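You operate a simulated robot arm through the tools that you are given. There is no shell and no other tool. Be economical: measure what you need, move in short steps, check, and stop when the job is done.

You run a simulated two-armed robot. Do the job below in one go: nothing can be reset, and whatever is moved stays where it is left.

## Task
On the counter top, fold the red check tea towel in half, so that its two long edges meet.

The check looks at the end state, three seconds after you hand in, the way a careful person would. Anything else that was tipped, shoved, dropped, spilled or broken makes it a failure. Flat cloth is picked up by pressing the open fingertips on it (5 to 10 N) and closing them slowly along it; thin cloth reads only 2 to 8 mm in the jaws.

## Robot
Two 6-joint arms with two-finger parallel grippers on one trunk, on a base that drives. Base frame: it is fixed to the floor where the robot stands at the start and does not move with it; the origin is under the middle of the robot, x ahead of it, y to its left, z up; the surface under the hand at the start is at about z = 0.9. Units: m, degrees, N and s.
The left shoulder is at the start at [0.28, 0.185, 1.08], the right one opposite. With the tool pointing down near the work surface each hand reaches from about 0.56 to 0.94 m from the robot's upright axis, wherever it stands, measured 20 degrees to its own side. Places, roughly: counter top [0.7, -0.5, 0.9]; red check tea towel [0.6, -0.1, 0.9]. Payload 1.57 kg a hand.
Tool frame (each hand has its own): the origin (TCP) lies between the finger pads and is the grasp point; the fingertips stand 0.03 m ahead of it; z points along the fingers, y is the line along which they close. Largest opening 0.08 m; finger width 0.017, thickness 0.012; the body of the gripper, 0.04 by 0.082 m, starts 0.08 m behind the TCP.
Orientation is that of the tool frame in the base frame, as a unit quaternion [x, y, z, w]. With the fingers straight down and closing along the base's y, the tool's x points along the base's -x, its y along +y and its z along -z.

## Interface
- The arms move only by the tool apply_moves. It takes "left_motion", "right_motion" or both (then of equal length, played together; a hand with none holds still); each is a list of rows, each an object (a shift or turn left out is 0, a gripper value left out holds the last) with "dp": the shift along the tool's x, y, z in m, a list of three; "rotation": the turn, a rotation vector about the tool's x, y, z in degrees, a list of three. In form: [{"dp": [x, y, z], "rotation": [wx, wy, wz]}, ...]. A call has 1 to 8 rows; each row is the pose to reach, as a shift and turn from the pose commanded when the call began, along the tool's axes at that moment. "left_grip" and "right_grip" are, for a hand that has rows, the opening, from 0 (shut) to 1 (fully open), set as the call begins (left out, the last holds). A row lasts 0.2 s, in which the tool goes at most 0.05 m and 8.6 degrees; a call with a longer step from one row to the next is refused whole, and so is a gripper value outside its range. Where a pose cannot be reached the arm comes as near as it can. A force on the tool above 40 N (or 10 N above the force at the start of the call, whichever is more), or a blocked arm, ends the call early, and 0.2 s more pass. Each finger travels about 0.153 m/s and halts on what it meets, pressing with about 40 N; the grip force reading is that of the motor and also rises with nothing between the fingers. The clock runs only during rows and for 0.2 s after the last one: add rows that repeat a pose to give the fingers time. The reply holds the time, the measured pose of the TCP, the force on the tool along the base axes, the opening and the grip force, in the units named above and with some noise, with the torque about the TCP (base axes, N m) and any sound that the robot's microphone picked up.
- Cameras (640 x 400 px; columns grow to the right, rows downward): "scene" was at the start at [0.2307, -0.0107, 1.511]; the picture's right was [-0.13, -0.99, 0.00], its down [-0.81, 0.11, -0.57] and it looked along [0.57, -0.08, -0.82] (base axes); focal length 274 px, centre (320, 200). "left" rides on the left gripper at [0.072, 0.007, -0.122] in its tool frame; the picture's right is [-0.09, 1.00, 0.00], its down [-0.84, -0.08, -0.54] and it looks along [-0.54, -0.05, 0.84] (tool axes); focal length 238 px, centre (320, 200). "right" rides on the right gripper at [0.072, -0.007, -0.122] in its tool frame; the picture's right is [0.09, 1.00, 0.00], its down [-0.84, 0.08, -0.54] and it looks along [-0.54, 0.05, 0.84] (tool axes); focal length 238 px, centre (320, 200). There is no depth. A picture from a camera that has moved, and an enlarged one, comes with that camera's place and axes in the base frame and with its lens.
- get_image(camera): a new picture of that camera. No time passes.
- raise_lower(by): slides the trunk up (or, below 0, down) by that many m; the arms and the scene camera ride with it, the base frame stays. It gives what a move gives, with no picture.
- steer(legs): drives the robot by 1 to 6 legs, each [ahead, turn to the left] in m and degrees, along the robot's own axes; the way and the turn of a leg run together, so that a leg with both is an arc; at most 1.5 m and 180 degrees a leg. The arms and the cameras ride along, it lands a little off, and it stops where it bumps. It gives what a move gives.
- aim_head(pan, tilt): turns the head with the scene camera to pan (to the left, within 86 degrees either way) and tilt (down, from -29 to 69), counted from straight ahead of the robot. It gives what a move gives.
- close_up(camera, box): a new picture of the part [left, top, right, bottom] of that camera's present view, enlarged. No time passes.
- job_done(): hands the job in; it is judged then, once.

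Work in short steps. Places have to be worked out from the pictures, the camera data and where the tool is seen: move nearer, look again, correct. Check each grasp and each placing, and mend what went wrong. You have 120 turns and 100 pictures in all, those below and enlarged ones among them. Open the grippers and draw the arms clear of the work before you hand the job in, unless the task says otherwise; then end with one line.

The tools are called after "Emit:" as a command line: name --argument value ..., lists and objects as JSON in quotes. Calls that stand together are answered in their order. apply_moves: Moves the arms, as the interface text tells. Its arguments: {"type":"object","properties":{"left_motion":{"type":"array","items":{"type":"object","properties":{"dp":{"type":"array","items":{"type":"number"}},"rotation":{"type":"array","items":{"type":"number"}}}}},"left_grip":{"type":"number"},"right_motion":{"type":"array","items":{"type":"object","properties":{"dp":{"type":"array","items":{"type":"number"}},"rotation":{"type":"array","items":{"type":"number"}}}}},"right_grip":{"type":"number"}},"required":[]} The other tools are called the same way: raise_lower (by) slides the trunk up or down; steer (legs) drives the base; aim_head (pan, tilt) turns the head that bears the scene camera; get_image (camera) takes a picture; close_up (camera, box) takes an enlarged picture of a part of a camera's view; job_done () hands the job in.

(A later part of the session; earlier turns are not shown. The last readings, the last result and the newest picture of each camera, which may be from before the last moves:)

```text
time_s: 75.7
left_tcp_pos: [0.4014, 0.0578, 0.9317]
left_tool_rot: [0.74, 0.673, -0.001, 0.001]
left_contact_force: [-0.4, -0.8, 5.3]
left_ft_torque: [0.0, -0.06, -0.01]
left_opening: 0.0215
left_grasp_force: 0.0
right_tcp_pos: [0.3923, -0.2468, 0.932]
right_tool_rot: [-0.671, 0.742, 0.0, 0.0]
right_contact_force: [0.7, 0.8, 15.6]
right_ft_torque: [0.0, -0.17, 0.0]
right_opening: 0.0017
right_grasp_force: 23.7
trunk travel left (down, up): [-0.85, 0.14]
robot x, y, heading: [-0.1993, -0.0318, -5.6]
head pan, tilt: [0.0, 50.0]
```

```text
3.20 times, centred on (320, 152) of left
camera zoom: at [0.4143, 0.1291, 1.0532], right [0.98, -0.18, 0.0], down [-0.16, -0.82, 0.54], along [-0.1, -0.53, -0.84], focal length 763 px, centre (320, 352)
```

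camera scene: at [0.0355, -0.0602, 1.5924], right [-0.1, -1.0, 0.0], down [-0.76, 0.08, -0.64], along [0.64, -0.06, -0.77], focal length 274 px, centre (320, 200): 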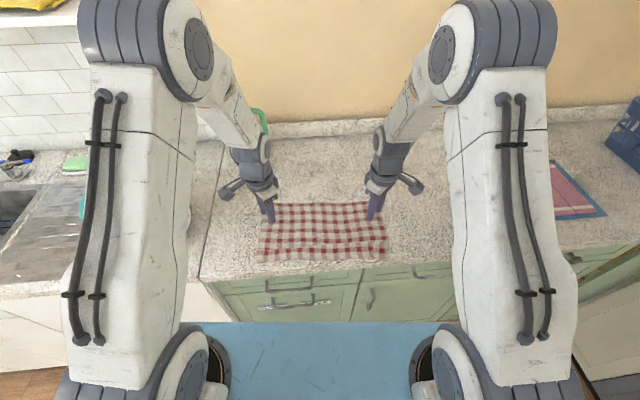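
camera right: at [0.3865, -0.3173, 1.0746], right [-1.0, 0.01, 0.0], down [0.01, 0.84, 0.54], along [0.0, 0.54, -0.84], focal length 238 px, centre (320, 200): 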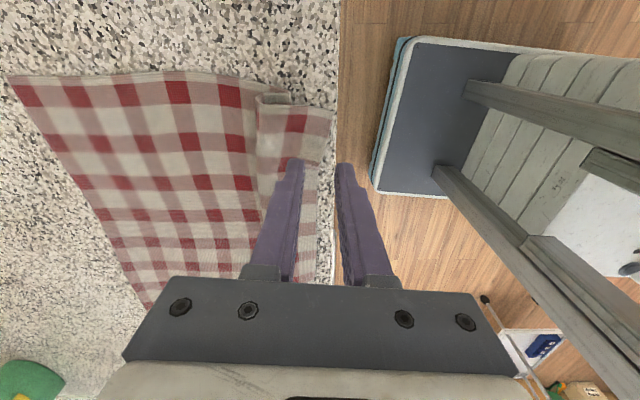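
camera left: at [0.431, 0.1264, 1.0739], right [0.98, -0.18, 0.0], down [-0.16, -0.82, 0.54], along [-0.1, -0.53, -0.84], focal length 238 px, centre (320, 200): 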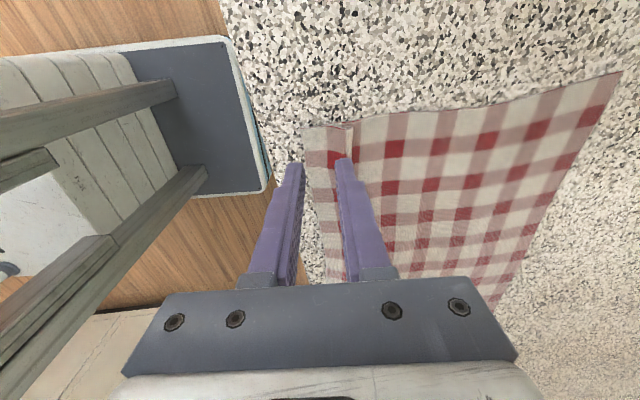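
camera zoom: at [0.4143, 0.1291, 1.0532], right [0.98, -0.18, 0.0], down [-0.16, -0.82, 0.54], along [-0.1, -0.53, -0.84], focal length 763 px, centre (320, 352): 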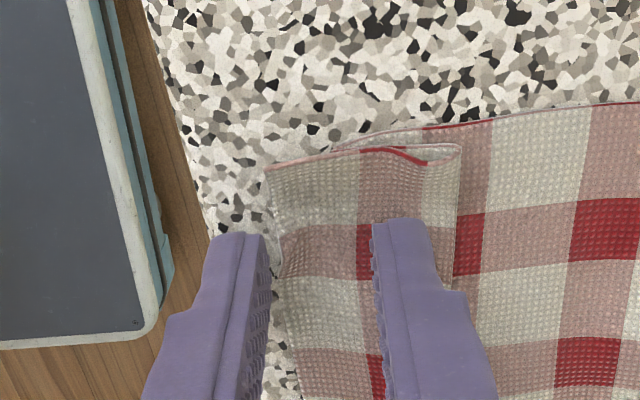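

The edge still sits between the fingers. For a surer pinch I shift 7 mm forward so both fingers press on cloth right at the edge, with a firmer press.

Emit:
apply_moves --left_motion '[{"dp": [0, 0, -0.006]}, {"dp": [0, 0.0075, -0.006]}, {"dp": [0, 0.0075, -0.001]}, {"dp": [0, 0.0075, 0.0002]}, {"dp": [0, 0.0075, 0.0005]}]' --left_grip 0.25

```text
time_s: 76.9
left_tcp_pos: [0.4078, 0.0574, 0.9329]
left_tool_rot: [0.739, 0.673, 0.0, 0.001]
left_contact_force: [0.3, -0.2, 2.2]
left_ft_torque: [0.02, -0.03, 0.01]
left_opening: 0.0202
left_grasp_force: 0.1
right_tcp_pos: [0.3922, -0.2476, 0.9328]
right_tool_rot: [-0.671, 0.741, 0.0, 0.0]
right_contact_force: [0.5, -0.5, 16.6]
right_ft_torque: [-0.01, -0.13, -0.07]
right_opening: 0.002
right_grasp_force: 23.5
trunk travel left (down, up): [-0.85, 0.14]
robot x, y, heading: [-0.202, -0.0356, -5.5]
head pan, tilt: [0.0, 50.0]
```

Only 2 N, so I press another 0.7 mm.

Emit:
apply_moves --left_motion '[{"dp": [0, 0, 0.0004]}, {"dp": [0, 0, 0.0007]}, {"dp": [0, 0, 0.0007]}]'

```text
time_s: 77.7
left_tcp_pos: [0.407, 0.0557, 0.932]
left_tool_rot: [0.74, 0.673, 0.0, 0.0]
left_contact_force: [1.5, 2.5, 11.0]
left_ft_torque: [0.11, -0.18, 0.05]
left_opening: 0.0203
left_grasp_force: 0.6
right_tcp_pos: [0.3905, -0.2468, 0.9313]
right_tool_rot: [-0.671, 0.741, 0.0, 0.0]
right_contact_force: [0.0, 0.2, 12.7]
right_ft_torque: [-0.02, -0.18, -0.02]
right_opening: 0.0019
right_grasp_force: 24.0
trunk travel left (down, up): [-0.85, 0.14]
robot x, y, heading: [-0.2035, -0.0351, -5.6]
head pan, tilt: [0.0, 50.0]
```

11 N: I close in steps.

Emit:
apply_moves --left_motion '[{"dp": [0, 0, 0]}]' --left_grip 0.18

Emit:
apply_moves --left_motion '[{"dp": [0, 0, 0]}]' --left_grip 0.11

Emit:
apply_moves --left_motion '[{"dp": [0, 0, 0]}]' --left_grip 0.05

Emit:
apply_moves --left_motion '[{"dp": [0, 0, 0]}, {"dp": [0, 0, 0]}]' --left_grip 0

Emit:
close_up --camera "left" --box '[220, 90, 420, 215]'

```text
time_s: 78.1
left_tcp_pos: [0.4065, 0.0557, 0.933]
left_tool_rot: [0.74, 0.673, 0.0, 0.0]
left_contact_force: [-0.3, 0.1, 13.2]
left_ft_torque: [0.05, -0.07, 0.0]
left_opening: 0.0141
left_grasp_force: 0.1
right_tcp_pos: [0.3903, -0.2462, 0.9313]
right_tool_rot: [-0.671, 0.742, 0.0, 0.0]
right_contact_force: [0.0, 1.1, 12.1]
right_ft_torque: [0.01, -0.23, -0.02]
right_opening: 0.0017
right_grasp_force: 23.4
trunk travel left (down, up): [-0.85, 0.14]
robot x, y, heading: [-0.1985, -0.0337, -5.5]
head pan, tilt: [0.0, 50.0]
```

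```text
time_s: 78.5
left_tcp_pos: [0.4074, 0.0566, 0.932]
left_tool_rot: [0.74, 0.673, -0.001, 0.001]
left_contact_force: [-0.1, -1.3, 14.6]
left_ft_torque: [-0.01, -0.08, 0.02]
left_opening: 0.0096
left_grasp_force: 1.1
right_tcp_pos: [0.3919, -0.2465, 0.9318]
right_tool_rot: [-0.671, 0.741, 0.0, 0.0]
right_contact_force: [1.4, 1.1, 11.5]
right_ft_torque: [0.04, -0.16, -0.01]
right_opening: 0.0019
right_grasp_force: 23.3
trunk travel left (down, up): [-0.85, 0.14]
robot x, y, heading: [-0.2019, -0.0378, -5.8]
head pan, tilt: [0.0, 50.0]
```

```text
time_s: 78.9
left_tcp_pos: [0.4072, 0.0572, 0.9332]
left_tool_rot: [0.739, 0.673, -0.001, 0.001]
left_contact_force: [-0.7, -1.4, 17.5]
left_ft_torque: [0.03, -0.04, 0.03]
left_opening: 0.0051
left_grasp_force: 0.7
right_tcp_pos: [0.3912, -0.2481, 0.932]
right_tool_rot: [-0.671, 0.741, 0.0, 0.0]
right_contact_force: [1.7, 0.6, 11.0]
right_ft_torque: [0.01, -0.12, 0.01]
right_opening: 0.0019
right_grasp_force: 24.0
trunk travel left (down, up): [-0.85, 0.14]
robot x, y, heading: [-0.2005, -0.034, -5.6]
head pan, tilt: [0.0, 50.0]
```

```text
time_s: 79.5
left_tcp_pos: [0.4064, 0.0572, 0.9325]
left_tool_rot: [0.739, 0.673, 0.001, 0.0]
left_contact_force: [1.6, -0.2, 18.8]
left_ft_torque: [0.05, -0.1, -0.05]
left_opening: 0.0029
left_grasp_force: 24.5
right_tcp_pos: [0.3904, -0.245, 0.9316]
right_tool_rot: [-0.671, 0.741, -0.001, 0.0]
right_contact_force: [1.4, 1.2, 11.1]
right_ft_torque: [0.06, -0.1, -0.04]
right_opening: 0.0018
right_grasp_force: 23.5
trunk travel left (down, up): [-0.85, 0.14]
robot x, y, heading: [-0.2008, -0.035, -5.3]
head pan, tilt: [0.0, 50.0]
```

```text
3.20 times, centred on (320, 152) of left
camera zoom: at [0.4208, 0.1278, 1.053], right [0.98, -0.18, 0.0], down [-0.16, -0.82, 0.54], along [-0.1, -0.53, -0.84], focal length 763 px, centre (320, 352)
```

zoom: 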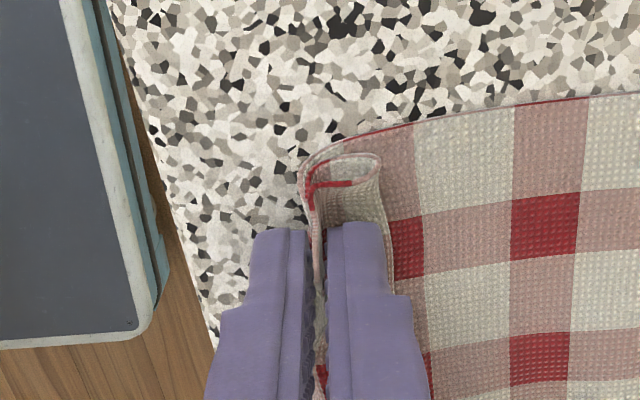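

The left grip reads 2.9 mm: it caught three layers, because the pleat's lower bend is pinched together with the edge. I need the pleat out first. I release the left and, with the right still holding its edge, press at the towel's middle ahead of the pleat and push the body forward to pull it out flat.

Emit:
apply_moves --left_motion '[{"dp": [0, 0, 0]}, {"dp": [0, 0, -0.02]}, {"dp": [0, 0, -0.04]}, {"dp": [-0.03, 0.03, -0.05]}, {"dp": [-0.06, 0.05, -0.05]}, {"dp": [-0.09, 0.07, -0.05]}, {"dp": [-0.12, 0.1, -0.04]}, {"dp": [-0.145, 0.1, -0.02]}]' --left_grip 0.3

Emit:
apply_moves --left_motion '[{"dp": [0, 0, 0.008]}, {"dp": [0, 0, 0.015]}, {"dp": [0, 0, 0.0185]}, {"dp": [0, 0, 0.0195]}]' --left_grip 0.0

Emit:
get_image --camera "scene"

```text
time_s: 81.3
left_tcp_pos: [0.4949, -0.0952, 0.9526]
left_tool_rot: [0.739, 0.673, -0.001, 0.001]
left_contact_force: [-0.3, 0.0, 0.6]
left_ft_torque: [-0.05, -0.05, -0.01]
left_opening: 0.024
left_grasp_force: 0.0
right_tcp_pos: [0.391, -0.2458, 0.9321]
right_tool_rot: [-0.671, 0.741, 0.0, 0.001]
right_contact_force: [-0.6, -3.2, 15.8]
right_ft_torque: [-0.08, -0.12, -0.02]
right_opening: 0.0018
right_grasp_force: 23.1
trunk travel left (down, up): [-0.85, 0.14]
robot x, y, heading: [-0.2006, -0.0369, -5.7]
head pan, tilt: [0.0, 50.0]
```

```text
time_s: 82.3
left_tcp_pos: [0.4932, -0.0961, 0.9333]
left_tool_rot: [0.74, 0.673, -0.001, 0.0]
left_contact_force: [0.4, 0.0, -0.2]
left_ft_torque: [-0.04, 0.0, 0.0]
left_opening: 0.0
left_grasp_force: 21.6
right_tcp_pos: [0.3908, -0.2467, 0.9322]
right_tool_rot: [-0.67, 0.742, 0.0, 0.0]
right_contact_force: [-1.7, -0.2, 17.6]
right_ft_torque: [-0.02, -0.14, -0.04]
right_opening: 0.0017
right_grasp_force: 23.2
trunk travel left (down, up): [-0.85, 0.14]
robot x, y, heading: [-0.1985, -0.0346, -5.6]
head pan, tilt: [0.0, 50.0]
```

```text
25 pictures are left
camera scene: at [0.0348, -0.06, 1.5926], right [-0.1, -1.0, 0.0], down [-0.76, 0.08, -0.64], along [0.64, -0.06, -0.77], focal length 274 px, centre (320, 200)
```

scene: 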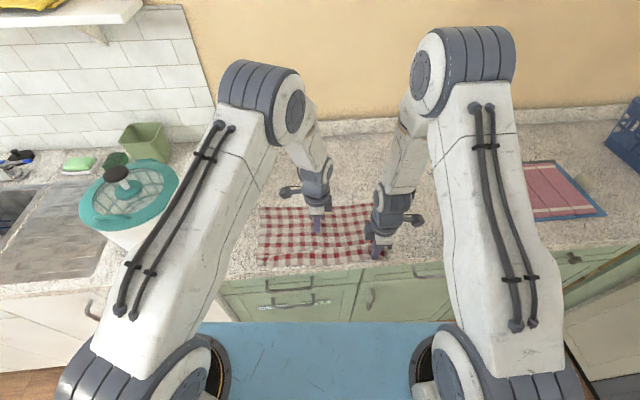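

I press down lightly and push forward 7 cm.

Emit:
apply_moves --left_motion '[{"dp": [0, 0, 0.001]}, {"dp": [0, 0, 0.0018]}, {"dp": [0, 0, 0.0022]}]'

Emit:
apply_moves --left_motion '[{"dp": [0, 0.01, 0.0002]}, {"dp": [0, 0.02, 0.0002]}, {"dp": [0, 0.03, 0.0002]}, {"dp": [0, 0.04, 0.0002]}, {"dp": [0, 0.05, 0.0002]}, {"dp": [0, 0.06, 0.0002]}, {"dp": [0, 0.07, 0.0002]}]'

Emit:
close_up --camera "scene" --box '[230, 170, 420, 290]'

```text
time_s: 83.1
left_tcp_pos: [0.4946, -0.0963, 0.9315]
left_tool_rot: [0.74, 0.673, -0.001, 0.001]
left_contact_force: [-0.6, -0.2, 3.3]
left_ft_torque: [-0.01, 0.04, -0.03]
left_opening: 0.0
left_grasp_force: 21.5
right_tcp_pos: [0.3909, -0.2473, 0.9308]
right_tool_rot: [-0.671, 0.741, 0.0, 0.0]
right_contact_force: [-1.6, -0.1, 15.0]
right_ft_torque: [-0.08, -0.09, -0.01]
right_opening: 0.0019
right_grasp_force: 23.1
trunk travel left (down, up): [-0.85, 0.14]
robot x, y, heading: [-0.1984, -0.0368, -6.0]
head pan, tilt: [0.0, 50.0]
```

```text
time_s: 84.7
left_tcp_pos: [0.5645, -0.1045, 0.9317]
left_tool_rot: [0.739, 0.674, 0.0, 0.0]
left_contact_force: [-2.3, -0.2, 9.0]
left_ft_torque: [0.01, 0.09, 0.04]
left_opening: 0.0
left_grasp_force: 20.8
right_tcp_pos: [0.3905, -0.2473, 0.9313]
right_tool_rot: [-0.671, 0.741, 0.001, -0.001]
right_contact_force: [1.8, 1.1, 8.7]
right_ft_torque: [-0.05, -0.01, 0.01]
right_opening: 0.0016
right_grasp_force: 22.9
trunk travel left (down, up): [-0.85, 0.14]
robot x, y, heading: [-0.2012, -0.0338, -5.9]
head pan, tilt: [0.0, 50.0]
```

```text
3.33 times, centred on (325, 230) of scene
camera zoom: at [0.0347, -0.06, 1.5925], right [-0.1, -1.0, 0.0], down [-0.76, 0.08, -0.64], along [0.64, -0.06, -0.77], focal length 912 px, centre (303, 100)
```

zoom: 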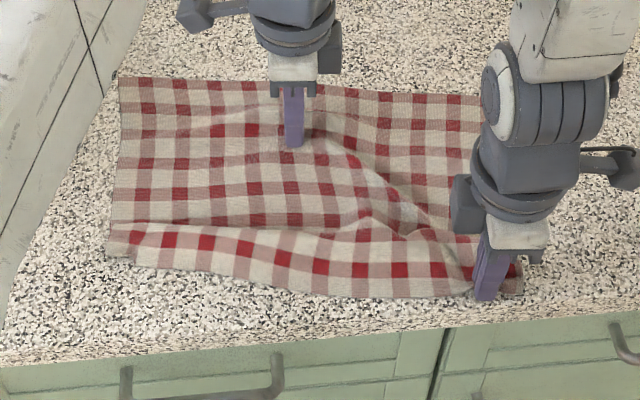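

The pleat is opening on the right and centre, but the left side slid forward with it (left edge now at x≈0.45). I take the left hand over there, turning it back 90° while moving, for a light pinch of just the strip.

Emit:
apply_moves --left_motion '[{"dp": [0, 0, -0.02]}, {"dp": [0, 0, -0.045], "rotation": [0, 0, -8]}, {"dp": [0.03, -0.02, -0.05], "rotation": [0, 0, -16]}, {"dp": [0.06, -0.045, -0.05], "rotation": [0, 0, -24]}, {"dp": [0.09, -0.07, -0.05], "rotation": [0, 0, -32]}, {"dp": [0.115, -0.095, -0.05], "rotation": [0, 0, -40]}, {"dp": [0.1358, -0.12, -0.045], "rotation": [0, 0, -48]}, {"dp": [0.1358, -0.1264, -0.035], "rotation": [0, 0, -56]}]'

Emit:
apply_moves --left_motion '[{"rotation": [0, 0, -8.5]}, {"rotation": [0, 0, -17]}, {"rotation": [0, 0, -25.5]}, {"rotation": [0, 0, -34]}, {"dp": [0, 0, 0.01], "rotation": [0, 0, -34]}]' --left_grip 0.3

Emit:
get_image --camera "left"

```text
time_s: 86.5
left_tcp_pos: [0.4496, 0.0483, 0.964]
left_tool_rot: [0.335, 0.942, -0.001, 0.0]
left_contact_force: [-0.3, 0.5, -0.5]
left_ft_torque: [-0.01, 0.02, 0.02]
left_opening: 0.0003
left_grasp_force: 21.1
right_tcp_pos: [0.3901, -0.2463, 0.9322]
right_tool_rot: [-0.671, 0.741, 0.0, 0.0]
right_contact_force: [-1.9, 0.2, 11.1]
right_ft_torque: [-0.06, 0.04, -0.02]
right_opening: 0.0018
right_grasp_force: 23.7
trunk travel left (down, up): [-0.85, 0.14]
robot x, y, heading: [-0.2001, -0.036, -5.4]
head pan, tilt: [0.0, 50.0]
```

```text
time_s: 87.7
left_tcp_pos: [0.4513, 0.045, 0.9565]
left_tool_rot: [0.045, 0.999, -0.001, 0.0]
left_contact_force: [-0.2, -0.2, 0.0]
left_ft_torque: [-0.01, 0.03, 0.01]
left_opening: 0.0242
left_grasp_force: 0.1
right_tcp_pos: [0.3913, -0.2482, 0.9317]
right_tool_rot: [-0.671, 0.741, 0.0, -0.001]
right_contact_force: [-1.2, 0.5, 10.4]
right_ft_torque: [-0.02, 0.06, -0.03]
right_opening: 0.0017
right_grasp_force: 23.5
trunk travel left (down, up): [-0.85, 0.14]
robot x, y, heading: [-0.1985, -0.0357, -5.7]
head pan, tilt: [0.0, 50.0]
```

```text
23 pictures are left
camera left: at [0.3801, 0.0576, 1.0762], right [0.18, 0.98, 0.0], down [0.83, -0.15, 0.54], along [0.53, -0.1, -0.84], focal length 238 px, centre (320, 200)
```

left: 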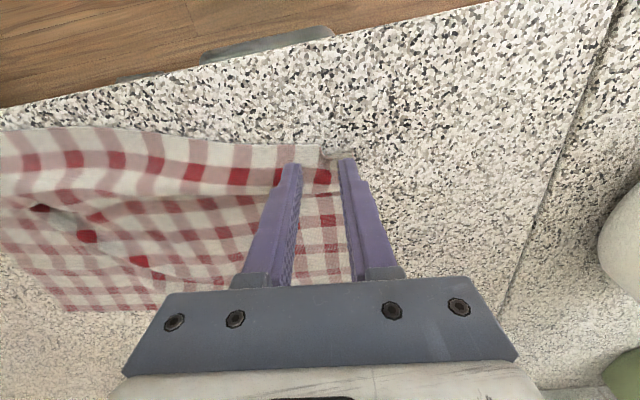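

The fingers are at the strip's edge, but too near the corner, so I shift 1.5 cm inward and go down.

Emit:
apply_moves --left_motion '[{"dp": [0, -0.015, 0.008]}, {"dp": [0, -0.015, 0.016]}, {"dp": [0, -0.015, 0.0205]}, {"dp": [0, -0.015, 0.022]}, {"dp": [0, -0.015, 0.0228]}]'

Emit:
apply_moves --left_motion '[{"dp": [0, 0, 0.0005]}, {"dp": [0, 0, 0.001]}]'

```text
time_s: 88.9
left_tcp_pos: [0.4499, 0.0286, 0.9314]
left_tool_rot: [0.047, 0.999, -0.001, 0.0]
left_contact_force: [0.2, 0.3, 2.4]
left_ft_torque: [0.03, 0.01, 0.0]
left_opening: 0.0243
left_grasp_force: 0.9
right_tcp_pos: [0.3912, -0.2481, 0.9322]
right_tool_rot: [-0.672, 0.741, 0.0, 0.0]
right_contact_force: [-1.1, 0.3, 9.5]
right_ft_torque: [-0.02, 0.07, -0.03]
right_opening: 0.0017
right_grasp_force: 23.5
trunk travel left (down, up): [-0.85, 0.14]
robot x, y, heading: [-0.1979, -0.0351, -5.8]
head pan, tilt: [0.0, 50.0]
```

```text
time_s: 89.5
left_tcp_pos: [0.4503, 0.0292, 0.9322]
left_tool_rot: [0.048, 0.999, -0.001, 0.001]
left_contact_force: [1.8, 0.8, 12.7]
left_ft_torque: [0.17, -0.11, 0.01]
left_opening: 0.0242
left_grasp_force: 0.1
right_tcp_pos: [0.3916, -0.2463, 0.9324]
right_tool_rot: [-0.671, 0.741, 0.001, 0.0]
right_contact_force: [-0.8, -0.1, 5.1]
right_ft_torque: [-0.05, -0.01, -0.01]
right_opening: 0.0017
right_grasp_force: 23.5
trunk travel left (down, up): [-0.85, 0.14]
robot x, y, heading: [-0.1994, -0.0386, -5.6]
head pan, tilt: [0.0, 50.0]
```

12.7 N is a little too much; I back off 0.6 mm and close in steps.

Emit:
apply_moves --left_motion '[{"dp": [0, 0, -0.0006]}]' --left_grip 0.22

Emit:
apply_moves --left_motion '[{"dp": [0, 0, 0]}]' --left_grip 0.14

Emit:
apply_moves --left_motion '[{"dp": [0, 0, 0]}]' --left_grip 0.06

Emit:
apply_moves --left_motion '[{"dp": [0, 0, 0]}, {"dp": [0, 0, 0]}]' --left_grip 0

Emit:
close_up --camera "left" --box '[200, 80, 440, 230]'

```text
time_s: 89.9
left_tcp_pos: [0.448, 0.0272, 0.9324]
left_tool_rot: [0.047, 0.999, -0.002, -0.001]
left_contact_force: [2.3, 0.8, 8.3]
left_ft_torque: [0.07, -0.15, -0.04]
left_opening: 0.0174
left_grasp_force: 0.1
right_tcp_pos: [0.3917, -0.2464, 0.9314]
right_tool_rot: [-0.671, 0.741, 0.0, 0.0]
right_contact_force: [-0.3, 0.3, 8.2]
right_ft_torque: [-0.02, 0.01, -0.05]
right_opening: 0.0015
right_grasp_force: 24.0
trunk travel left (down, up): [-0.85, 0.14]
robot x, y, heading: [-0.2019, -0.0376, -5.9]
head pan, tilt: [0.0, 50.0]
```

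```text
time_s: 90.3
left_tcp_pos: [0.448, 0.0286, 0.9324]
left_tool_rot: [0.047, 0.999, 0.0, 0.0]
left_contact_force: [0.0, -0.2, 8.6]
left_ft_torque: [0.05, 0.02, -0.02]
left_opening: 0.0102
left_grasp_force: 0.1
right_tcp_pos: [0.3918, -0.2457, 0.9323]
right_tool_rot: [-0.671, 0.742, 0.001, 0.0]
right_contact_force: [0.4, 0.6, 6.2]
right_ft_torque: [-0.02, 0.04, -0.03]
right_opening: 0.0016
right_grasp_force: 24.5
trunk travel left (down, up): [-0.85, 0.14]
robot x, y, heading: [-0.2019, -0.0379, -5.8]
head pan, tilt: [0.0, 50.0]
```

```text
time_s: 90.7
left_tcp_pos: [0.449, 0.0293, 0.9326]
left_tool_rot: [0.048, 0.999, -0.001, 0.0]
left_contact_force: [-0.3, 0.3, 7.7]
left_ft_torque: [0.0, 0.0, 0.01]
left_opening: 0.0046
left_grasp_force: 0.2
right_tcp_pos: [0.3909, -0.2467, 0.9324]
right_tool_rot: [-0.671, 0.741, 0.0, 0.0]
right_contact_force: [-1.3, 0.7, 6.3]
right_ft_torque: [0.0, 0.04, 0.02]
right_opening: 0.0018
right_grasp_force: 23.9
trunk travel left (down, up): [-0.85, 0.14]
robot x, y, heading: [-0.1965, -0.0338, -5.5]
head pan, tilt: [0.0, 50.0]
```

```text
time_s: 91.3
left_tcp_pos: [0.4473, 0.0288, 0.9326]
left_tool_rot: [0.047, 0.999, -0.002, -0.001]
left_contact_force: [-0.6, 0.5, 8.4]
left_ft_torque: [0.04, 0.01, 0.0]
left_opening: 0.002
left_grasp_force: 23.7
right_tcp_pos: [0.3911, -0.2478, 0.9323]
right_tool_rot: [-0.67, 0.742, 0.001, 0.0]
right_contact_force: [-0.2, -0.5, 6.9]
right_ft_torque: [-0.05, 0.03, 0.0]
right_opening: 0.0016
right_grasp_force: 23.2
trunk travel left (down, up): [-0.85, 0.14]
robot x, y, heading: [-0.202, -0.0372, -5.6]
head pan, tilt: [0.0, 50.0]
```

```text
2.67 times, centred on (320, 155) of left
camera zoom: at [0.3776, 0.0422, 1.0529], right [0.18, 0.98, 0.0], down [0.83, -0.15, 0.54], along [0.53, -0.1, -0.84], focal length 636 px, centre (320, 320)
```

zoom: 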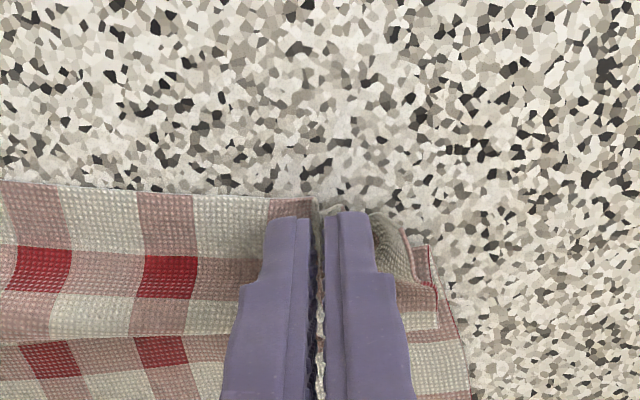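

The left holds just the strip (2.0 mm). I lift it slightly and draw it back 5.5 cm, so the left pleat comes out and the left side lies flat.

Emit:
apply_moves --left_motion '[{"dp": [0, 0, -0.015]}, {"dp": [0.005, 0, -0.03]}, {"dp": [0.02, 0, -0.035]}, {"dp": [0.04, 0.003, -0.03]}, {"dp": [0.055, 0.005, -0.02]}, {"dp": [0.055, 0.005, -0.008]}, {"dp": [0.055, 0.005, 0]}]'

Emit:
close_up --camera "scene" --box '[230, 180, 420, 300]'

```text
time_s: 92.9
left_tcp_pos: [0.3947, 0.0386, 0.9305]
left_tool_rot: [0.046, 0.999, -0.001, 0.001]
left_contact_force: [-1.5, 3.3, 22.5]
left_ft_torque: [0.17, 0.04, 0.0]
left_opening: 0.0019
left_grasp_force: 23.4
right_tcp_pos: [0.3919, -0.2463, 0.932]
right_tool_rot: [-0.671, 0.742, 0.0, 0.0]
right_contact_force: [0.0, 0.9, 1.9]
right_ft_torque: [-0.01, -0.01, -0.01]
right_opening: 0.0017
right_grasp_force: 23.6
trunk travel left (down, up): [-0.85, 0.14]
robot x, y, heading: [-0.2004, -0.0351, -6.0]
head pan, tilt: [0.0, 50.0]
```

```text
3.33 times, centred on (325, 240) of scene
camera zoom: at [0.0346, -0.06, 1.5929], right [-0.1, -1.0, 0.0], down [-0.76, 0.08, -0.64], along [0.64, -0.06, -0.77], focal length 912 px, centre (303, 67)
```

zoom: 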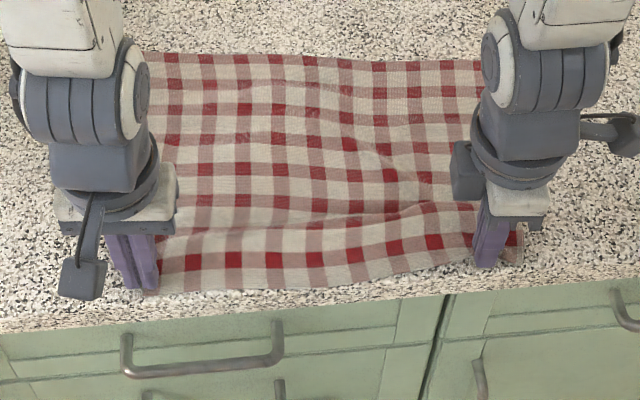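

Nearly flat now. I release the left, lift, turn it 90° in place and look, to pinch across the edge on a single layer.

Emit:
apply_moves --left_motion '[{"dp": [0, 0, -0.001]}, {"dp": [0, 0, -0.001]}, {"dp": [0, 0, -0.015]}, {"dp": [0, 0, -0.035], "rotation": [0, 0, 8]}, {"dp": [0, 0, -0.04], "rotation": [0, 0, 16]}, {"dp": [0, 0, -0.04], "rotation": [0, 0, 24]}, {"dp": [0, 0, -0.04], "rotation": [0, 0, 32]}, {"dp": [0, 0, -0.04], "rotation": [0, 0, 40]}]' --left_grip 0.3

Emit:
apply_moves --left_motion '[{"rotation": [0, 0, 8.4]}, {"rotation": [0, 0, 16.8]}, {"rotation": [0, 0, 25.2]}, {"rotation": [0, 0, 33.6]}, {"rotation": [0, 0, 42]}, {"rotation": [0, 0, 50]}, {"dp": [0, 0, 0.01], "rotation": [0, 0, 50]}, {"dp": [0, 0, 0.02], "rotation": [0, 0, 50]}]'

Emit:
close_up --camera "left" --box '[200, 80, 440, 230]'

```text
time_s: 94.7
left_tcp_pos: [0.3959, 0.0388, 0.9717]
left_tool_rot: [0.387, 0.922, -0.001, 0.0]
left_contact_force: [-1.1, 0.4, -0.4]
left_ft_torque: [-0.01, 0.01, -0.03]
left_opening: 0.0241
left_grasp_force: 0.0
right_tcp_pos: [0.391, -0.2468, 0.9316]
right_tool_rot: [-0.671, 0.741, 0.0, -0.001]
right_contact_force: [-1.3, -1.5, 10.6]
right_ft_torque: [-0.07, 0.06, 0.01]
right_opening: 0.0018
right_grasp_force: 22.9
trunk travel left (down, up): [-0.85, 0.14]
robot x, y, heading: [-0.1957, -0.034, -5.5]
head pan, tilt: [0.0, 50.0]
```

```text
time_s: 96.5
left_tcp_pos: [0.3957, 0.0393, 0.9515]
left_tool_rot: [0.74, 0.673, -0.001, 0.0]
left_contact_force: [0.3, -0.1, 0.5]
left_ft_torque: [0.02, 0.0, -0.02]
left_opening: 0.024
left_grasp_force: 0.0
right_tcp_pos: [0.392, -0.2463, 0.931]
right_tool_rot: [-0.671, 0.742, 0.001, 0.0]
right_contact_force: [-1.0, -0.3, 10.3]
right_ft_torque: [-0.12, 0.07, -0.03]
right_opening: 0.0019
right_grasp_force: 23.3
trunk travel left (down, up): [-0.85, 0.14]
robot x, y, heading: [-0.2016, -0.0374, -5.6]
head pan, tilt: [0.0, 50.0]
```

```text
2.67 times, centred on (320, 155) of left
camera zoom: at [0.4101, 0.1091, 1.0725], right [0.98, -0.19, 0.0], down [-0.16, -0.82, 0.54], along [-0.1, -0.53, -0.84], focal length 636 px, centre (320, 320)
```

zoom: 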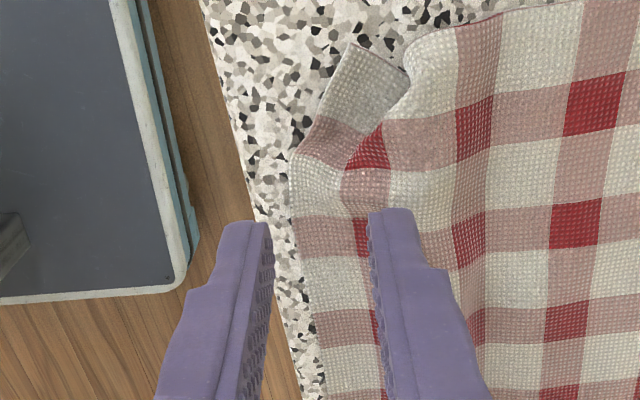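

A single flat layer here; the edge is about 7 mm outside the finger centre line. I shift 6 mm forward and press down.

Emit:
apply_moves --left_motion '[{"dp": [0, 0.006, 0.008]}, {"dp": [0, 0.006, 0.015]}, {"dp": [0, 0.006, 0.0185]}, {"dp": [0, 0.006, 0.0195]}, {"dp": [0, 0.006, 0.0203]}]' --left_grip 0.25

Emit:
apply_moves --left_motion '[{"dp": [0, 0, 0.0003]}, {"dp": [0, 0, 0.0006]}]'

```text
time_s: 97.7
left_tcp_pos: [0.4011, 0.0378, 0.9326]
left_tool_rot: [0.739, 0.673, -0.001, 0.001]
left_contact_force: [-0.5, 0.6, -0.1]
left_ft_torque: [0.0, 0.01, 0.0]
left_opening: 0.0199
left_grasp_force: 0.1
right_tcp_pos: [0.3913, -0.2471, 0.9318]
right_tool_rot: [-0.671, 0.741, 0.0, 0.0]
right_contact_force: [-1.2, -2.0, 10.9]
right_ft_torque: [-0.09, 0.06, -0.01]
right_opening: 0.0019
right_grasp_force: 23.6
trunk travel left (down, up): [-0.85, 0.14]
robot x, y, heading: [-0.2032, -0.036, -5.8]
head pan, tilt: [0.0, 50.0]
```

```text
time_s: 98.3
left_tcp_pos: [0.4015, 0.0384, 0.932]
left_tool_rot: [0.74, 0.673, 0.0, 0.001]
left_contact_force: [0.3, -0.8, 1.0]
left_ft_torque: [-0.02, 0.04, -0.02]
left_opening: 0.0195
left_grasp_force: 0.1
right_tcp_pos: [0.3921, -0.2459, 0.9318]
right_tool_rot: [-0.671, 0.742, 0.0, -0.001]
right_contact_force: [-1.7, -1.0, 9.1]
right_ft_torque: [-0.09, 0.06, 0.0]
right_opening: 0.0018
right_grasp_force: 24.2
trunk travel left (down, up): [-0.85, 0.14]
robot x, y, heading: [-0.1968, -0.0357, -5.7]
head pan, tilt: [0.0, 50.0]
```

Just touching, so 0.8 mm more.

Emit:
apply_moves --left_motion '[{"dp": [0, 0, 0.0005]}, {"dp": [0, 0, 0.0008]}, {"dp": [0, 0, 0.0008]}]'

```text
time_s: 99.1
left_tcp_pos: [0.4012, 0.0383, 0.9304]
left_tool_rot: [0.739, 0.674, 0.001, 0.001]
left_contact_force: [-1.3, 0.6, 30.2]
left_ft_torque: [0.05, 0.25, 0.01]
left_opening: 0.02
left_grasp_force: 0.0
right_tcp_pos: [0.3906, -0.2473, 0.9325]
right_tool_rot: [-0.671, 0.741, 0.0, 0.0]
right_contact_force: [-0.7, 0.3, 0.3]
right_ft_torque: [0.02, -0.02, 0.0]
right_opening: 0.0017
right_grasp_force: 23.6
trunk travel left (down, up): [-0.85, 0.14]
robot x, y, heading: [-0.2009, -0.0378, -5.7]
head pan, tilt: [0.0, 50.0]
```

30 N is too hard; I ease off 0.6 mm.

Emit:
apply_moves --left_motion '[{"dp": [0, 0, -0.0006]}, {"dp": [0, 0, -0.0006]}]'

```text
time_s: 99.7
left_tcp_pos: [0.4, 0.0383, 0.9317]
left_tool_rot: [0.74, 0.673, -0.001, 0.0]
left_contact_force: [1.4, -2.1, 9.8]
left_ft_torque: [-0.03, 0.01, -0.02]
left_opening: 0.0196
left_grasp_force: 0.0
right_tcp_pos: [0.3909, -0.2461, 0.9325]
right_tool_rot: [-0.671, 0.741, 0.001, -0.001]
right_contact_force: [-1.7, 0.9, 7.8]
right_ft_torque: [-0.01, 0.06, -0.04]
right_opening: 0.0019
right_grasp_force: 23.4
trunk travel left (down, up): [-0.85, 0.14]
robot x, y, heading: [-0.1992, -0.0343, -5.5]
head pan, tilt: [0.0, 50.0]
```

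9.8 N, right. I close in steps.

Emit:
apply_moves --left_motion '[{"dp": [0, 0, 0]}]' --left_grip 0.18

Emit:
apply_moves --left_motion '[{"dp": [0, 0, 0]}]' --left_grip 0.11

Emit:
apply_moves --left_motion '[{"dp": [0, 0, 0]}]' --left_grip 0.05

Emit:
apply_moves --left_motion '[{"dp": [0, 0, 0]}, {"dp": [0, 0, 0]}]' --left_grip 0

Emit:
close_up --camera "left" --box '[200, 80, 440, 230]'

```text
time_s: 100.1
left_tcp_pos: [0.4002, 0.0375, 0.9314]
left_tool_rot: [0.739, 0.673, 0.0, 0.0]
left_contact_force: [0.5, -0.4, 5.0]
left_ft_torque: [-0.02, 0.02, 0.01]
left_opening: 0.0134
left_grasp_force: 0.1
right_tcp_pos: [0.3912, -0.2467, 0.9312]
right_tool_rot: [-0.671, 0.742, 0.0, -0.001]
right_contact_force: [-1.0, 0.2, 8.2]
right_ft_torque: [-0.06, 0.08, -0.01]
right_opening: 0.0018
right_grasp_force: 22.9
trunk travel left (down, up): [-0.85, 0.14]
robot x, y, heading: [-0.2005, -0.0367, -5.6]
head pan, tilt: [0.0, 50.0]
```

```text
time_s: 100.5
left_tcp_pos: [0.4004, 0.0378, 0.9312]
left_tool_rot: [0.739, 0.673, 0.0, 0.001]
left_contact_force: [0.5, 0.7, 2.4]
left_ft_torque: [0.02, 0.03, 0.0]
left_opening: 0.0086
left_grasp_force: 0.0
right_tcp_pos: [0.3903, -0.2468, 0.9312]
right_tool_rot: [-0.671, 0.741, 0.0, -0.001]
right_contact_force: [-1.5, -0.6, 9.3]
right_ft_torque: [-0.03, 0.08, -0.03]
right_opening: 0.0018
right_grasp_force: 23.6
trunk travel left (down, up): [-0.85, 0.14]
robot x, y, heading: [-0.2016, -0.0351, -5.5]
head pan, tilt: [0.0, 50.0]
```

```text
time_s: 100.9
left_tcp_pos: [0.4009, 0.0393, 0.9321]
left_tool_rot: [0.739, 0.673, 0.0, 0.001]
left_contact_force: [0.4, -1.0, 1.4]
left_ft_torque: [0.02, -0.01, 0.0]
left_opening: 0.0037
left_grasp_force: 0.0
right_tcp_pos: [0.3916, -0.2455, 0.9322]
right_tool_rot: [-0.67, 0.742, 0.001, -0.001]
right_contact_force: [-2.0, -0.3, 9.9]
right_ft_torque: [0.01, 0.07, -0.01]
right_opening: 0.0018
right_grasp_force: 23.4
trunk travel left (down, up): [-0.85, 0.14]
robot x, y, heading: [-0.1994, -0.0376, -5.8]
head pan, tilt: [0.0, 50.0]
```

```text
time_s: 101.5
left_tcp_pos: [0.4007, 0.038, 0.9314]
left_tool_rot: [0.739, 0.674, 0.0, 0.002]
left_contact_force: [0.5, 0.1, 0.8]
left_ft_torque: [0.0, -0.01, 0.02]
left_opening: 0.0019
left_grasp_force: 23.8
right_tcp_pos: [0.3909, -0.247, 0.9316]
right_tool_rot: [-0.671, 0.741, 0.001, -0.001]
right_contact_force: [-1.6, -0.4, 9.6]
right_ft_torque: [-0.02, 0.09, -0.04]
right_opening: 0.0017
right_grasp_force: 23.8
trunk travel left (down, up): [-0.85, 0.14]
robot x, y, heading: [-0.1991, -0.035, -5.7]
head pan, tilt: [0.0, 50.0]
```

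```text
2.67 times, centred on (320, 155) of left
camera zoom: at [0.4143, 0.1093, 1.0523], right [0.98, -0.18, 0.0], down [-0.16, -0.82, 0.54], along [-0.1, -0.53, -0.84], focal length 636 px, centre (320, 320)
```

zoom: 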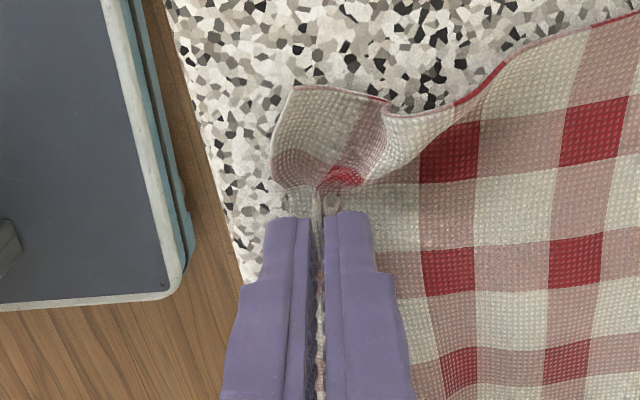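

Both hands now hold a two-layer ridge right at the edge (1.9 and 1.7 mm). The far edge runs from about (0.645,0.067) to (0.602,-0.294). I make the fold with trunk lift and base driving, which keeps the arms in a comfortable pose: lift 6 cm first, forward 7 cm, then up again.

Emit:
raise_lower --by 0.06

Emit:
steer --legs '[[0.07, 0]]'

Emit:
raise_lower --by 0.055

Emit:
get_image --camera "scene"

```text
time_s: 102.5
left_tcp_pos: [0.4008, 0.0375, 0.9916]
left_tool_rot: [0.74, 0.673, 0.0, 0.001]
left_contact_force: [0.4, -0.4, 0.2]
left_ft_torque: [-0.02, -0.03, 0.02]
left_opening: 0.0023
left_grasp_force: 23.6
right_tcp_pos: [0.392, -0.2461, 0.9917]
right_tool_rot: [-0.672, 0.741, 0.001, -0.001]
right_contact_force: [0.0, 0.9, 0.1]
right_ft_torque: [0.01, 0.01, 0.0]
right_opening: 0.0018
right_grasp_force: 23.7
trunk travel left (down, up): [-0.91, 0.08]
robot x, y, heading: [-0.1979, -0.0314, -5.7]
head pan, tilt: [0.0, 50.0]
```

```text
time_s: 103.5
left_tcp_pos: [0.4698, 0.0328, 0.9915]
left_tool_rot: [0.739, 0.673, -0.001, 0.0]
left_contact_force: [-0.2, -0.6, 1.0]
left_ft_torque: [0.02, -0.02, 0.0]
left_opening: 0.0021
left_grasp_force: 23.7
right_tcp_pos: [0.4604, -0.2525, 0.9925]
right_tool_rot: [-0.671, 0.742, 0.001, 0.0]
right_contact_force: [-0.3, 0.1, -0.3]
right_ft_torque: [-0.03, -0.01, -0.01]
right_opening: 0.0018
right_grasp_force: 23.5
trunk travel left (down, up): [-0.91, 0.08]
robot x, y, heading: [-0.1261, -0.0393, -5.6]
head pan, tilt: [0.0, 50.0]
```

```text
time_s: 104.5
left_tcp_pos: [0.4712, 0.0323, 1.0467]
left_tool_rot: [0.738, 0.674, -0.001, 0.0]
left_contact_force: [0.3, 0.7, -0.6]
left_ft_torque: [0.04, 0.0, 0.01]
left_opening: 0.0022
left_grasp_force: 23.4
right_tcp_pos: [0.4626, -0.2514, 1.0464]
right_tool_rot: [-0.671, 0.741, 0.001, 0.0]
right_contact_force: [-0.5, 0.2, 0.2]
right_ft_torque: [0.0, 0.01, 0.01]
right_opening: 0.0017
right_grasp_force: 23.8
trunk travel left (down, up): [-0.965, 0.025]
robot x, y, heading: [-0.128, -0.0434, -5.6]
head pan, tilt: [0.0, 50.0]
```

```text
18 pictures are left
camera scene: at [0.1052, -0.0668, 1.7073], right [-0.1, -1.0, 0.0], down [-0.76, 0.07, -0.64], along [0.64, -0.06, -0.77], focal length 274 px, centre (320, 200)
```

scene: 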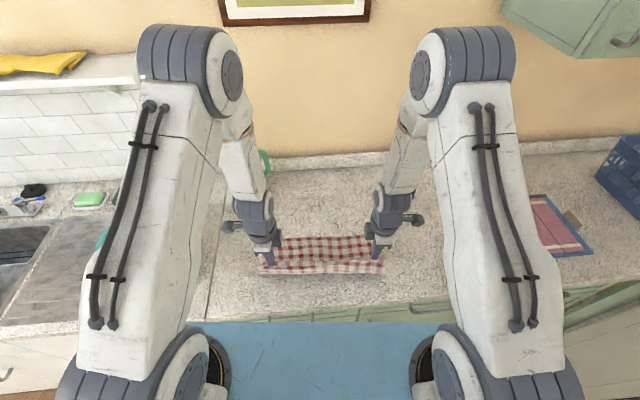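

It lifts cleanly with the far half resting. I zoom in to measure the far edge again before laying the cloth down.

Emit:
close_up --camera "scene" --box '[240, 220, 410, 290]'

```text
3.76 times, centred on (325, 255) of scene
camera zoom: at [0.1052, -0.0668, 1.7073], right [-0.1, -1.0, 0.0], down [-0.76, 0.07, -0.64], along [0.64, -0.06, -0.77], focal length 1030 px, centre (301, -7)
```

zoom: 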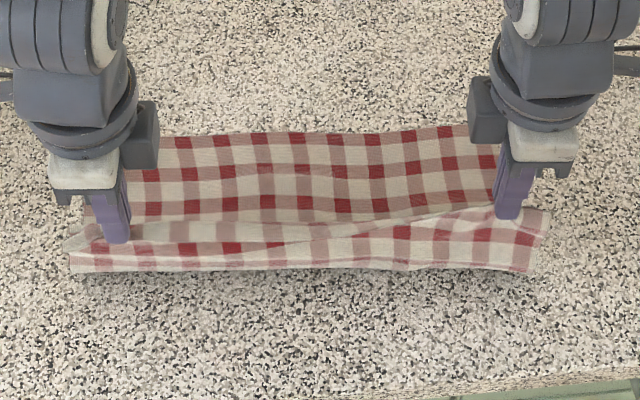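

The far edge is now at x≈0.616 (left) and 0.601 (right), and the crease sits properly at about 0.496/0.459. I carry the edge forward about 13.5 cm in stages while lowering.

Emit:
steer --legs '[[0.05, 0]]'

Emit:
raise_lower --by -0.03

Emit:
steer --legs '[[0.05, 0]]'

Emit:
raise_lower --by -0.04

Emit:
close_up --camera "scene" --box '[240, 180, 410, 290]'

```text
time_s: 105.4
left_tcp_pos: [0.5209, 0.027, 1.0466]
left_tool_rot: [0.738, 0.675, 0.0, 0.001]
left_contact_force: [-0.3, -0.2, -0.9]
left_ft_torque: [-0.04, -0.05, -0.01]
left_opening: 0.0022
left_grasp_force: 23.1
right_tcp_pos: [0.5123, -0.2569, 1.0464]
right_tool_rot: [-0.671, 0.741, 0.0, -0.001]
right_contact_force: [-0.7, -1.3, -0.3]
right_ft_torque: [0.03, -0.01, 0.01]
right_opening: 0.0021
right_grasp_force: 23.5
trunk travel left (down, up): [-0.965, 0.025]
robot x, y, heading: [-0.0822, -0.0488, -5.8]
head pan, tilt: [0.0, 50.0]
```

```text
time_s: 106.1
left_tcp_pos: [0.5206, 0.0277, 1.0162]
left_tool_rot: [0.739, 0.674, -0.001, 0.001]
left_contact_force: [-0.8, 0.0, -0.1]
left_ft_torque: [-0.01, 0.0, -0.03]
left_opening: 0.002
left_grasp_force: 23.9
right_tcp_pos: [0.5111, -0.2563, 1.017]
right_tool_rot: [-0.672, 0.74, 0.001, 0.0]
right_contact_force: [-0.4, -0.2, 0.0]
right_ft_torque: [0.0, -0.01, 0.04]
right_opening: 0.0014
right_grasp_force: 24.2
trunk travel left (down, up): [-0.935, 0.055]
robot x, y, heading: [-0.079, -0.0508, -5.7]
head pan, tilt: [0.0, 50.0]
```

```text
time_s: 107.0
left_tcp_pos: [0.5695, 0.022, 1.0163]
left_tool_rot: [0.739, 0.674, -0.001, 0.0]
left_contact_force: [0.0, -0.8, 0.0]
left_ft_torque: [0.0, 0.02, 0.0]
left_opening: 0.0016
left_grasp_force: 23.0
right_tcp_pos: [0.5602, -0.2621, 1.0162]
right_tool_rot: [-0.671, 0.741, 0.001, 0.0]
right_contact_force: [0.8, -1.1, 0.3]
right_ft_torque: [0.0, -0.02, 0.02]
right_opening: 0.0015
right_grasp_force: 23.4
trunk travel left (down, up): [-0.935, 0.055]
robot x, y, heading: [-0.0311, -0.0548, -5.6]
head pan, tilt: [0.0, 50.0]
```

```text
time_s: 107.9
left_tcp_pos: [0.57, 0.0221, 0.9759]
left_tool_rot: [0.739, 0.674, 0.0, 0.001]
left_contact_force: [0.3, -0.2, 0.5]
left_ft_torque: [-0.03, -0.01, 0.03]
left_opening: 0.0018
left_grasp_force: 23.5
right_tcp_pos: [0.5599, -0.2622, 0.9769]
right_tool_rot: [-0.671, 0.741, 0.0, 0.0]
right_contact_force: [0.6, -0.1, -0.2]
right_ft_torque: [-0.03, 0.0, 0.01]
right_opening: 0.0017
right_grasp_force: 23.1
trunk travel left (down, up): [-0.895, 0.095]
robot x, y, heading: [-0.0278, -0.0543, -5.6]
head pan, tilt: [0.0, 50.0]
```

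```text
3.64 times, centred on (325, 235) of scene
camera zoom: at [0.2041, -0.0765, 1.6374], right [-0.1, -1.0, 0.0], down [-0.76, 0.08, -0.64], along [0.64, -0.06, -0.77], focal length 995 px, centre (302, 73)
```

zoom: 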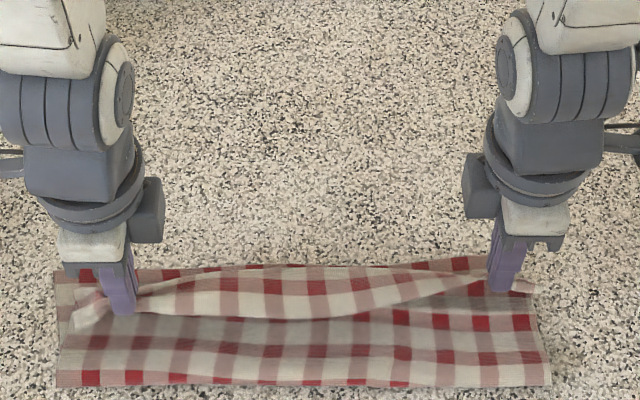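

The cloth is over the bottom half, but in the middle the free edge droops toward me as a small flap again. I'll lay the ridge about 1.3 cm short of the far edge, release, and then unroll the flap by treading it forward with one hand while the other pins the towel. Moving 3.3 cm forward and down.

Emit:
steer --legs '[[0.034, 0]]'

Emit:
raise_lower --by -0.038

Emit:
close_up --camera "scene" --box '[240, 190, 410, 300]'

```text
time_s: 108.7
left_tcp_pos: [0.6014, 0.019, 0.9771]
left_tool_rot: [0.739, 0.673, -0.001, 0.001]
left_contact_force: [0.1, -0.4, 0.1]
left_ft_torque: [-0.01, -0.02, 0.02]
left_opening: 0.0021
left_grasp_force: 23.4
right_tcp_pos: [0.5945, -0.2661, 0.9757]
right_tool_rot: [-0.672, 0.741, 0.001, -0.001]
right_contact_force: [-0.7, -0.6, 0.4]
right_ft_torque: [0.0, 0.0, 0.0]
right_opening: 0.0018
right_grasp_force: 23.2
trunk travel left (down, up): [-0.895, 0.095]
robot x, y, heading: [0.0054, -0.0573, -5.5]
head pan, tilt: [0.0, 50.0]
```

```text
time_s: 109.5
left_tcp_pos: [0.6025, 0.0188, 0.9386]
left_tool_rot: [0.739, 0.673, 0.0, 0.0]
left_contact_force: [0.0, 1.4, 0.5]
left_ft_torque: [-0.01, 0.05, 0.01]
left_opening: 0.0018
left_grasp_force: 23.1
right_tcp_pos: [0.5942, -0.2647, 0.9389]
right_tool_rot: [-0.672, 0.741, 0.001, -0.001]
right_contact_force: [0.4, -0.1, 0.8]
right_ft_torque: [0.01, 0.0, 0.0]
right_opening: 0.0017
right_grasp_force: 23.8
trunk travel left (down, up): [-0.857, 0.133]
robot x, y, heading: [0.0036, -0.0552, -5.7]
head pan, tilt: [0.0, 50.0]
```

```text
3.64 times, centred on (325, 245) of scene
camera zoom: at [0.2369, -0.0795, 1.5994], right [-0.1, -1.0, 0.0], down [-0.76, 0.07, -0.64], along [0.64, -0.06, -0.77], focal length 995 px, centre (302, 36)
```

zoom: 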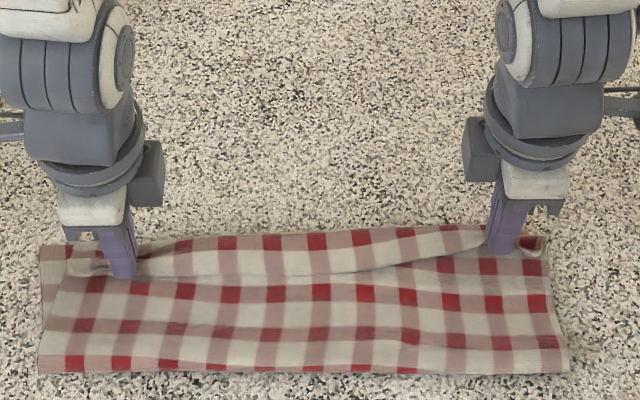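

The layers line up well, and the remaining flap is modest, widest at the middle. I open the fingers only a little and lift straight up.

Emit:
apply_moves --left_motion '[{"dp": [0, 0, 0]}, {"dp": [0, 0, -0.002]}, {"dp": [0, 0, -0.01]}, {"dp": [0, 0, -0.03]}, {"dp": [0, 0, -0.06]}, {"dp": [0.02, 0, -0.08]}, {"dp": [0.06, 0, -0.08]}, {"dp": [0.1, 0, -0.08]}]' --right_motion '[{"dp": [0, 0, 0]}, {"dp": [0, 0, -0.002]}, {"dp": [0, 0, -0.01]}, {"dp": [0, 0, -0.03]}, {"dp": [0, 0, -0.06]}, {"dp": [0.02, 0, -0.08]}, {"dp": [0.06, 0, -0.08]}, {"dp": [0.1, 0, -0.08]}]' --left_grip 0.14 --right_grip 0.14

Emit:
close_up --camera "scene" --box '[240, 210, 410, 290]'

```text
time_s: 111.3
left_tcp_pos: [0.6139, 0.1208, 1.021]
left_tool_rot: [0.739, 0.673, -0.001, 0.0]
left_contact_force: [-0.1, -1.2, -0.4]
left_ft_torque: [0.0, -0.04, 0.03]
left_opening: 0.0113
left_grasp_force: 0.1
right_tcp_pos: [0.5838, -0.3662, 1.0227]
right_tool_rot: [-0.672, 0.74, 0.0, -0.001]
right_contact_force: [0.1, 1.3, -1.0]
right_ft_torque: [0.02, -0.02, -0.03]
right_opening: 0.0113
right_grasp_force: 0.1
trunk travel left (down, up): [-0.857, 0.133]
robot x, y, heading: [0.0026, -0.0556, -5.7]
head pan, tilt: [0.0, 50.0]
```

```text
3.76 times, centred on (325, 250) of scene
camera zoom: at [0.2371, -0.0796, 1.5994], right [-0.1, -1.0, 0.0], down [-0.76, 0.07, -0.64], along [0.64, -0.06, -0.77], focal length 1030 px, centre (301, 12)
```

zoom: 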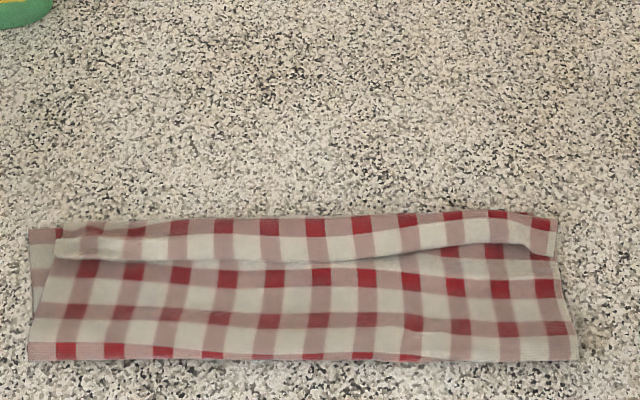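

The towel is folded and aligned, with a flap 2.5–3.4 cm wide left on top. I back the base up 10 cm for arm room, then set the left as a pin on the upper layer and the right over the flap's right part.

Emit:
steer --legs '[[-0.1, 0]]'

Emit:
apply_moves --left_motion '[{"dp": [-0.038, 0.008, 0.01]}, {"dp": [-0.076, 0.016, 0.02]}, {"dp": [-0.114, 0.024, 0.03]}, {"dp": [-0.152, 0.032, 0.045]}, {"dp": [-0.188, 0.0396, 0.06]}, {"dp": [-0.188, 0.0396, 0.075]}]' --right_motion '[{"dp": [-0.024, -0.019, 0.01]}, {"dp": [-0.048, -0.038, 0.02]}, {"dp": [-0.072, -0.057, 0.03]}, {"dp": [-0.096, -0.076, 0.045]}, {"dp": [-0.116, -0.095, 0.06]}, {"dp": [-0.116, -0.095, 0.075]}]' --left_grip 0 --right_grip 0

Emit:
close_up --camera "scene" --box '[240, 180, 410, 280]'

```text
time_s: 112.5
left_tcp_pos: [0.5117, 0.1312, 1.0205]
left_tool_rot: [0.739, 0.673, -0.001, 0.0]
left_contact_force: [0.4, -0.6, -0.4]
left_ft_torque: [-0.02, 0.05, -0.03]
left_opening: 0.0113
left_grasp_force: 0.1
right_tcp_pos: [0.4822, -0.3572, 1.0221]
right_tool_rot: [-0.671, 0.741, 0.0, 0.0]
right_contact_force: [0.2, -0.4, 0.8]
right_ft_torque: [0.01, -0.01, -0.02]
right_opening: 0.0114
right_grasp_force: 0.0
trunk travel left (down, up): [-0.857, 0.133]
robot x, y, heading: [-0.1012, -0.0446, -5.3]
head pan, tilt: [0.0, 50.0]
```

```text
time_s: 113.9
left_tcp_pos: [0.5355, -0.0617, 0.9472]
left_tool_rot: [0.739, 0.674, -0.001, 0.001]
left_contact_force: [-0.3, 0.4, 0.4]
left_ft_torque: [-0.01, 0.0, 0.0]
left_opening: 0.0
left_grasp_force: 21.3
right_tcp_pos: [0.5909, -0.2487, 0.9452]
right_tool_rot: [-0.67, 0.742, 0.0, -0.001]
right_contact_force: [-0.2, 0.2, 0.6]
right_ft_torque: [-0.01, 0.0, 0.02]
right_opening: 0.0002
right_grasp_force: 21.2
trunk travel left (down, up): [-0.857, 0.133]
robot x, y, heading: [-0.1038, -0.0423, -5.7]
head pan, tilt: [0.0, 50.0]
```

```text
3.76 times, centred on (325, 230) of scene
camera zoom: at [0.1335, -0.0697, 1.5994], right [-0.1, -1.0, 0.0], down [-0.76, 0.08, -0.64], along [0.64, -0.06, -0.77], focal length 1030 px, centre (301, 87)
```

zoom: 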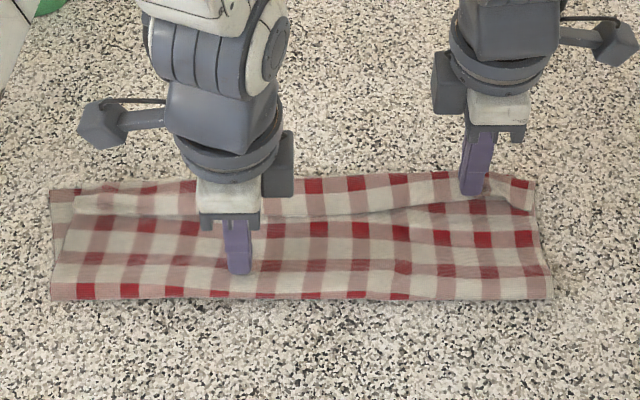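

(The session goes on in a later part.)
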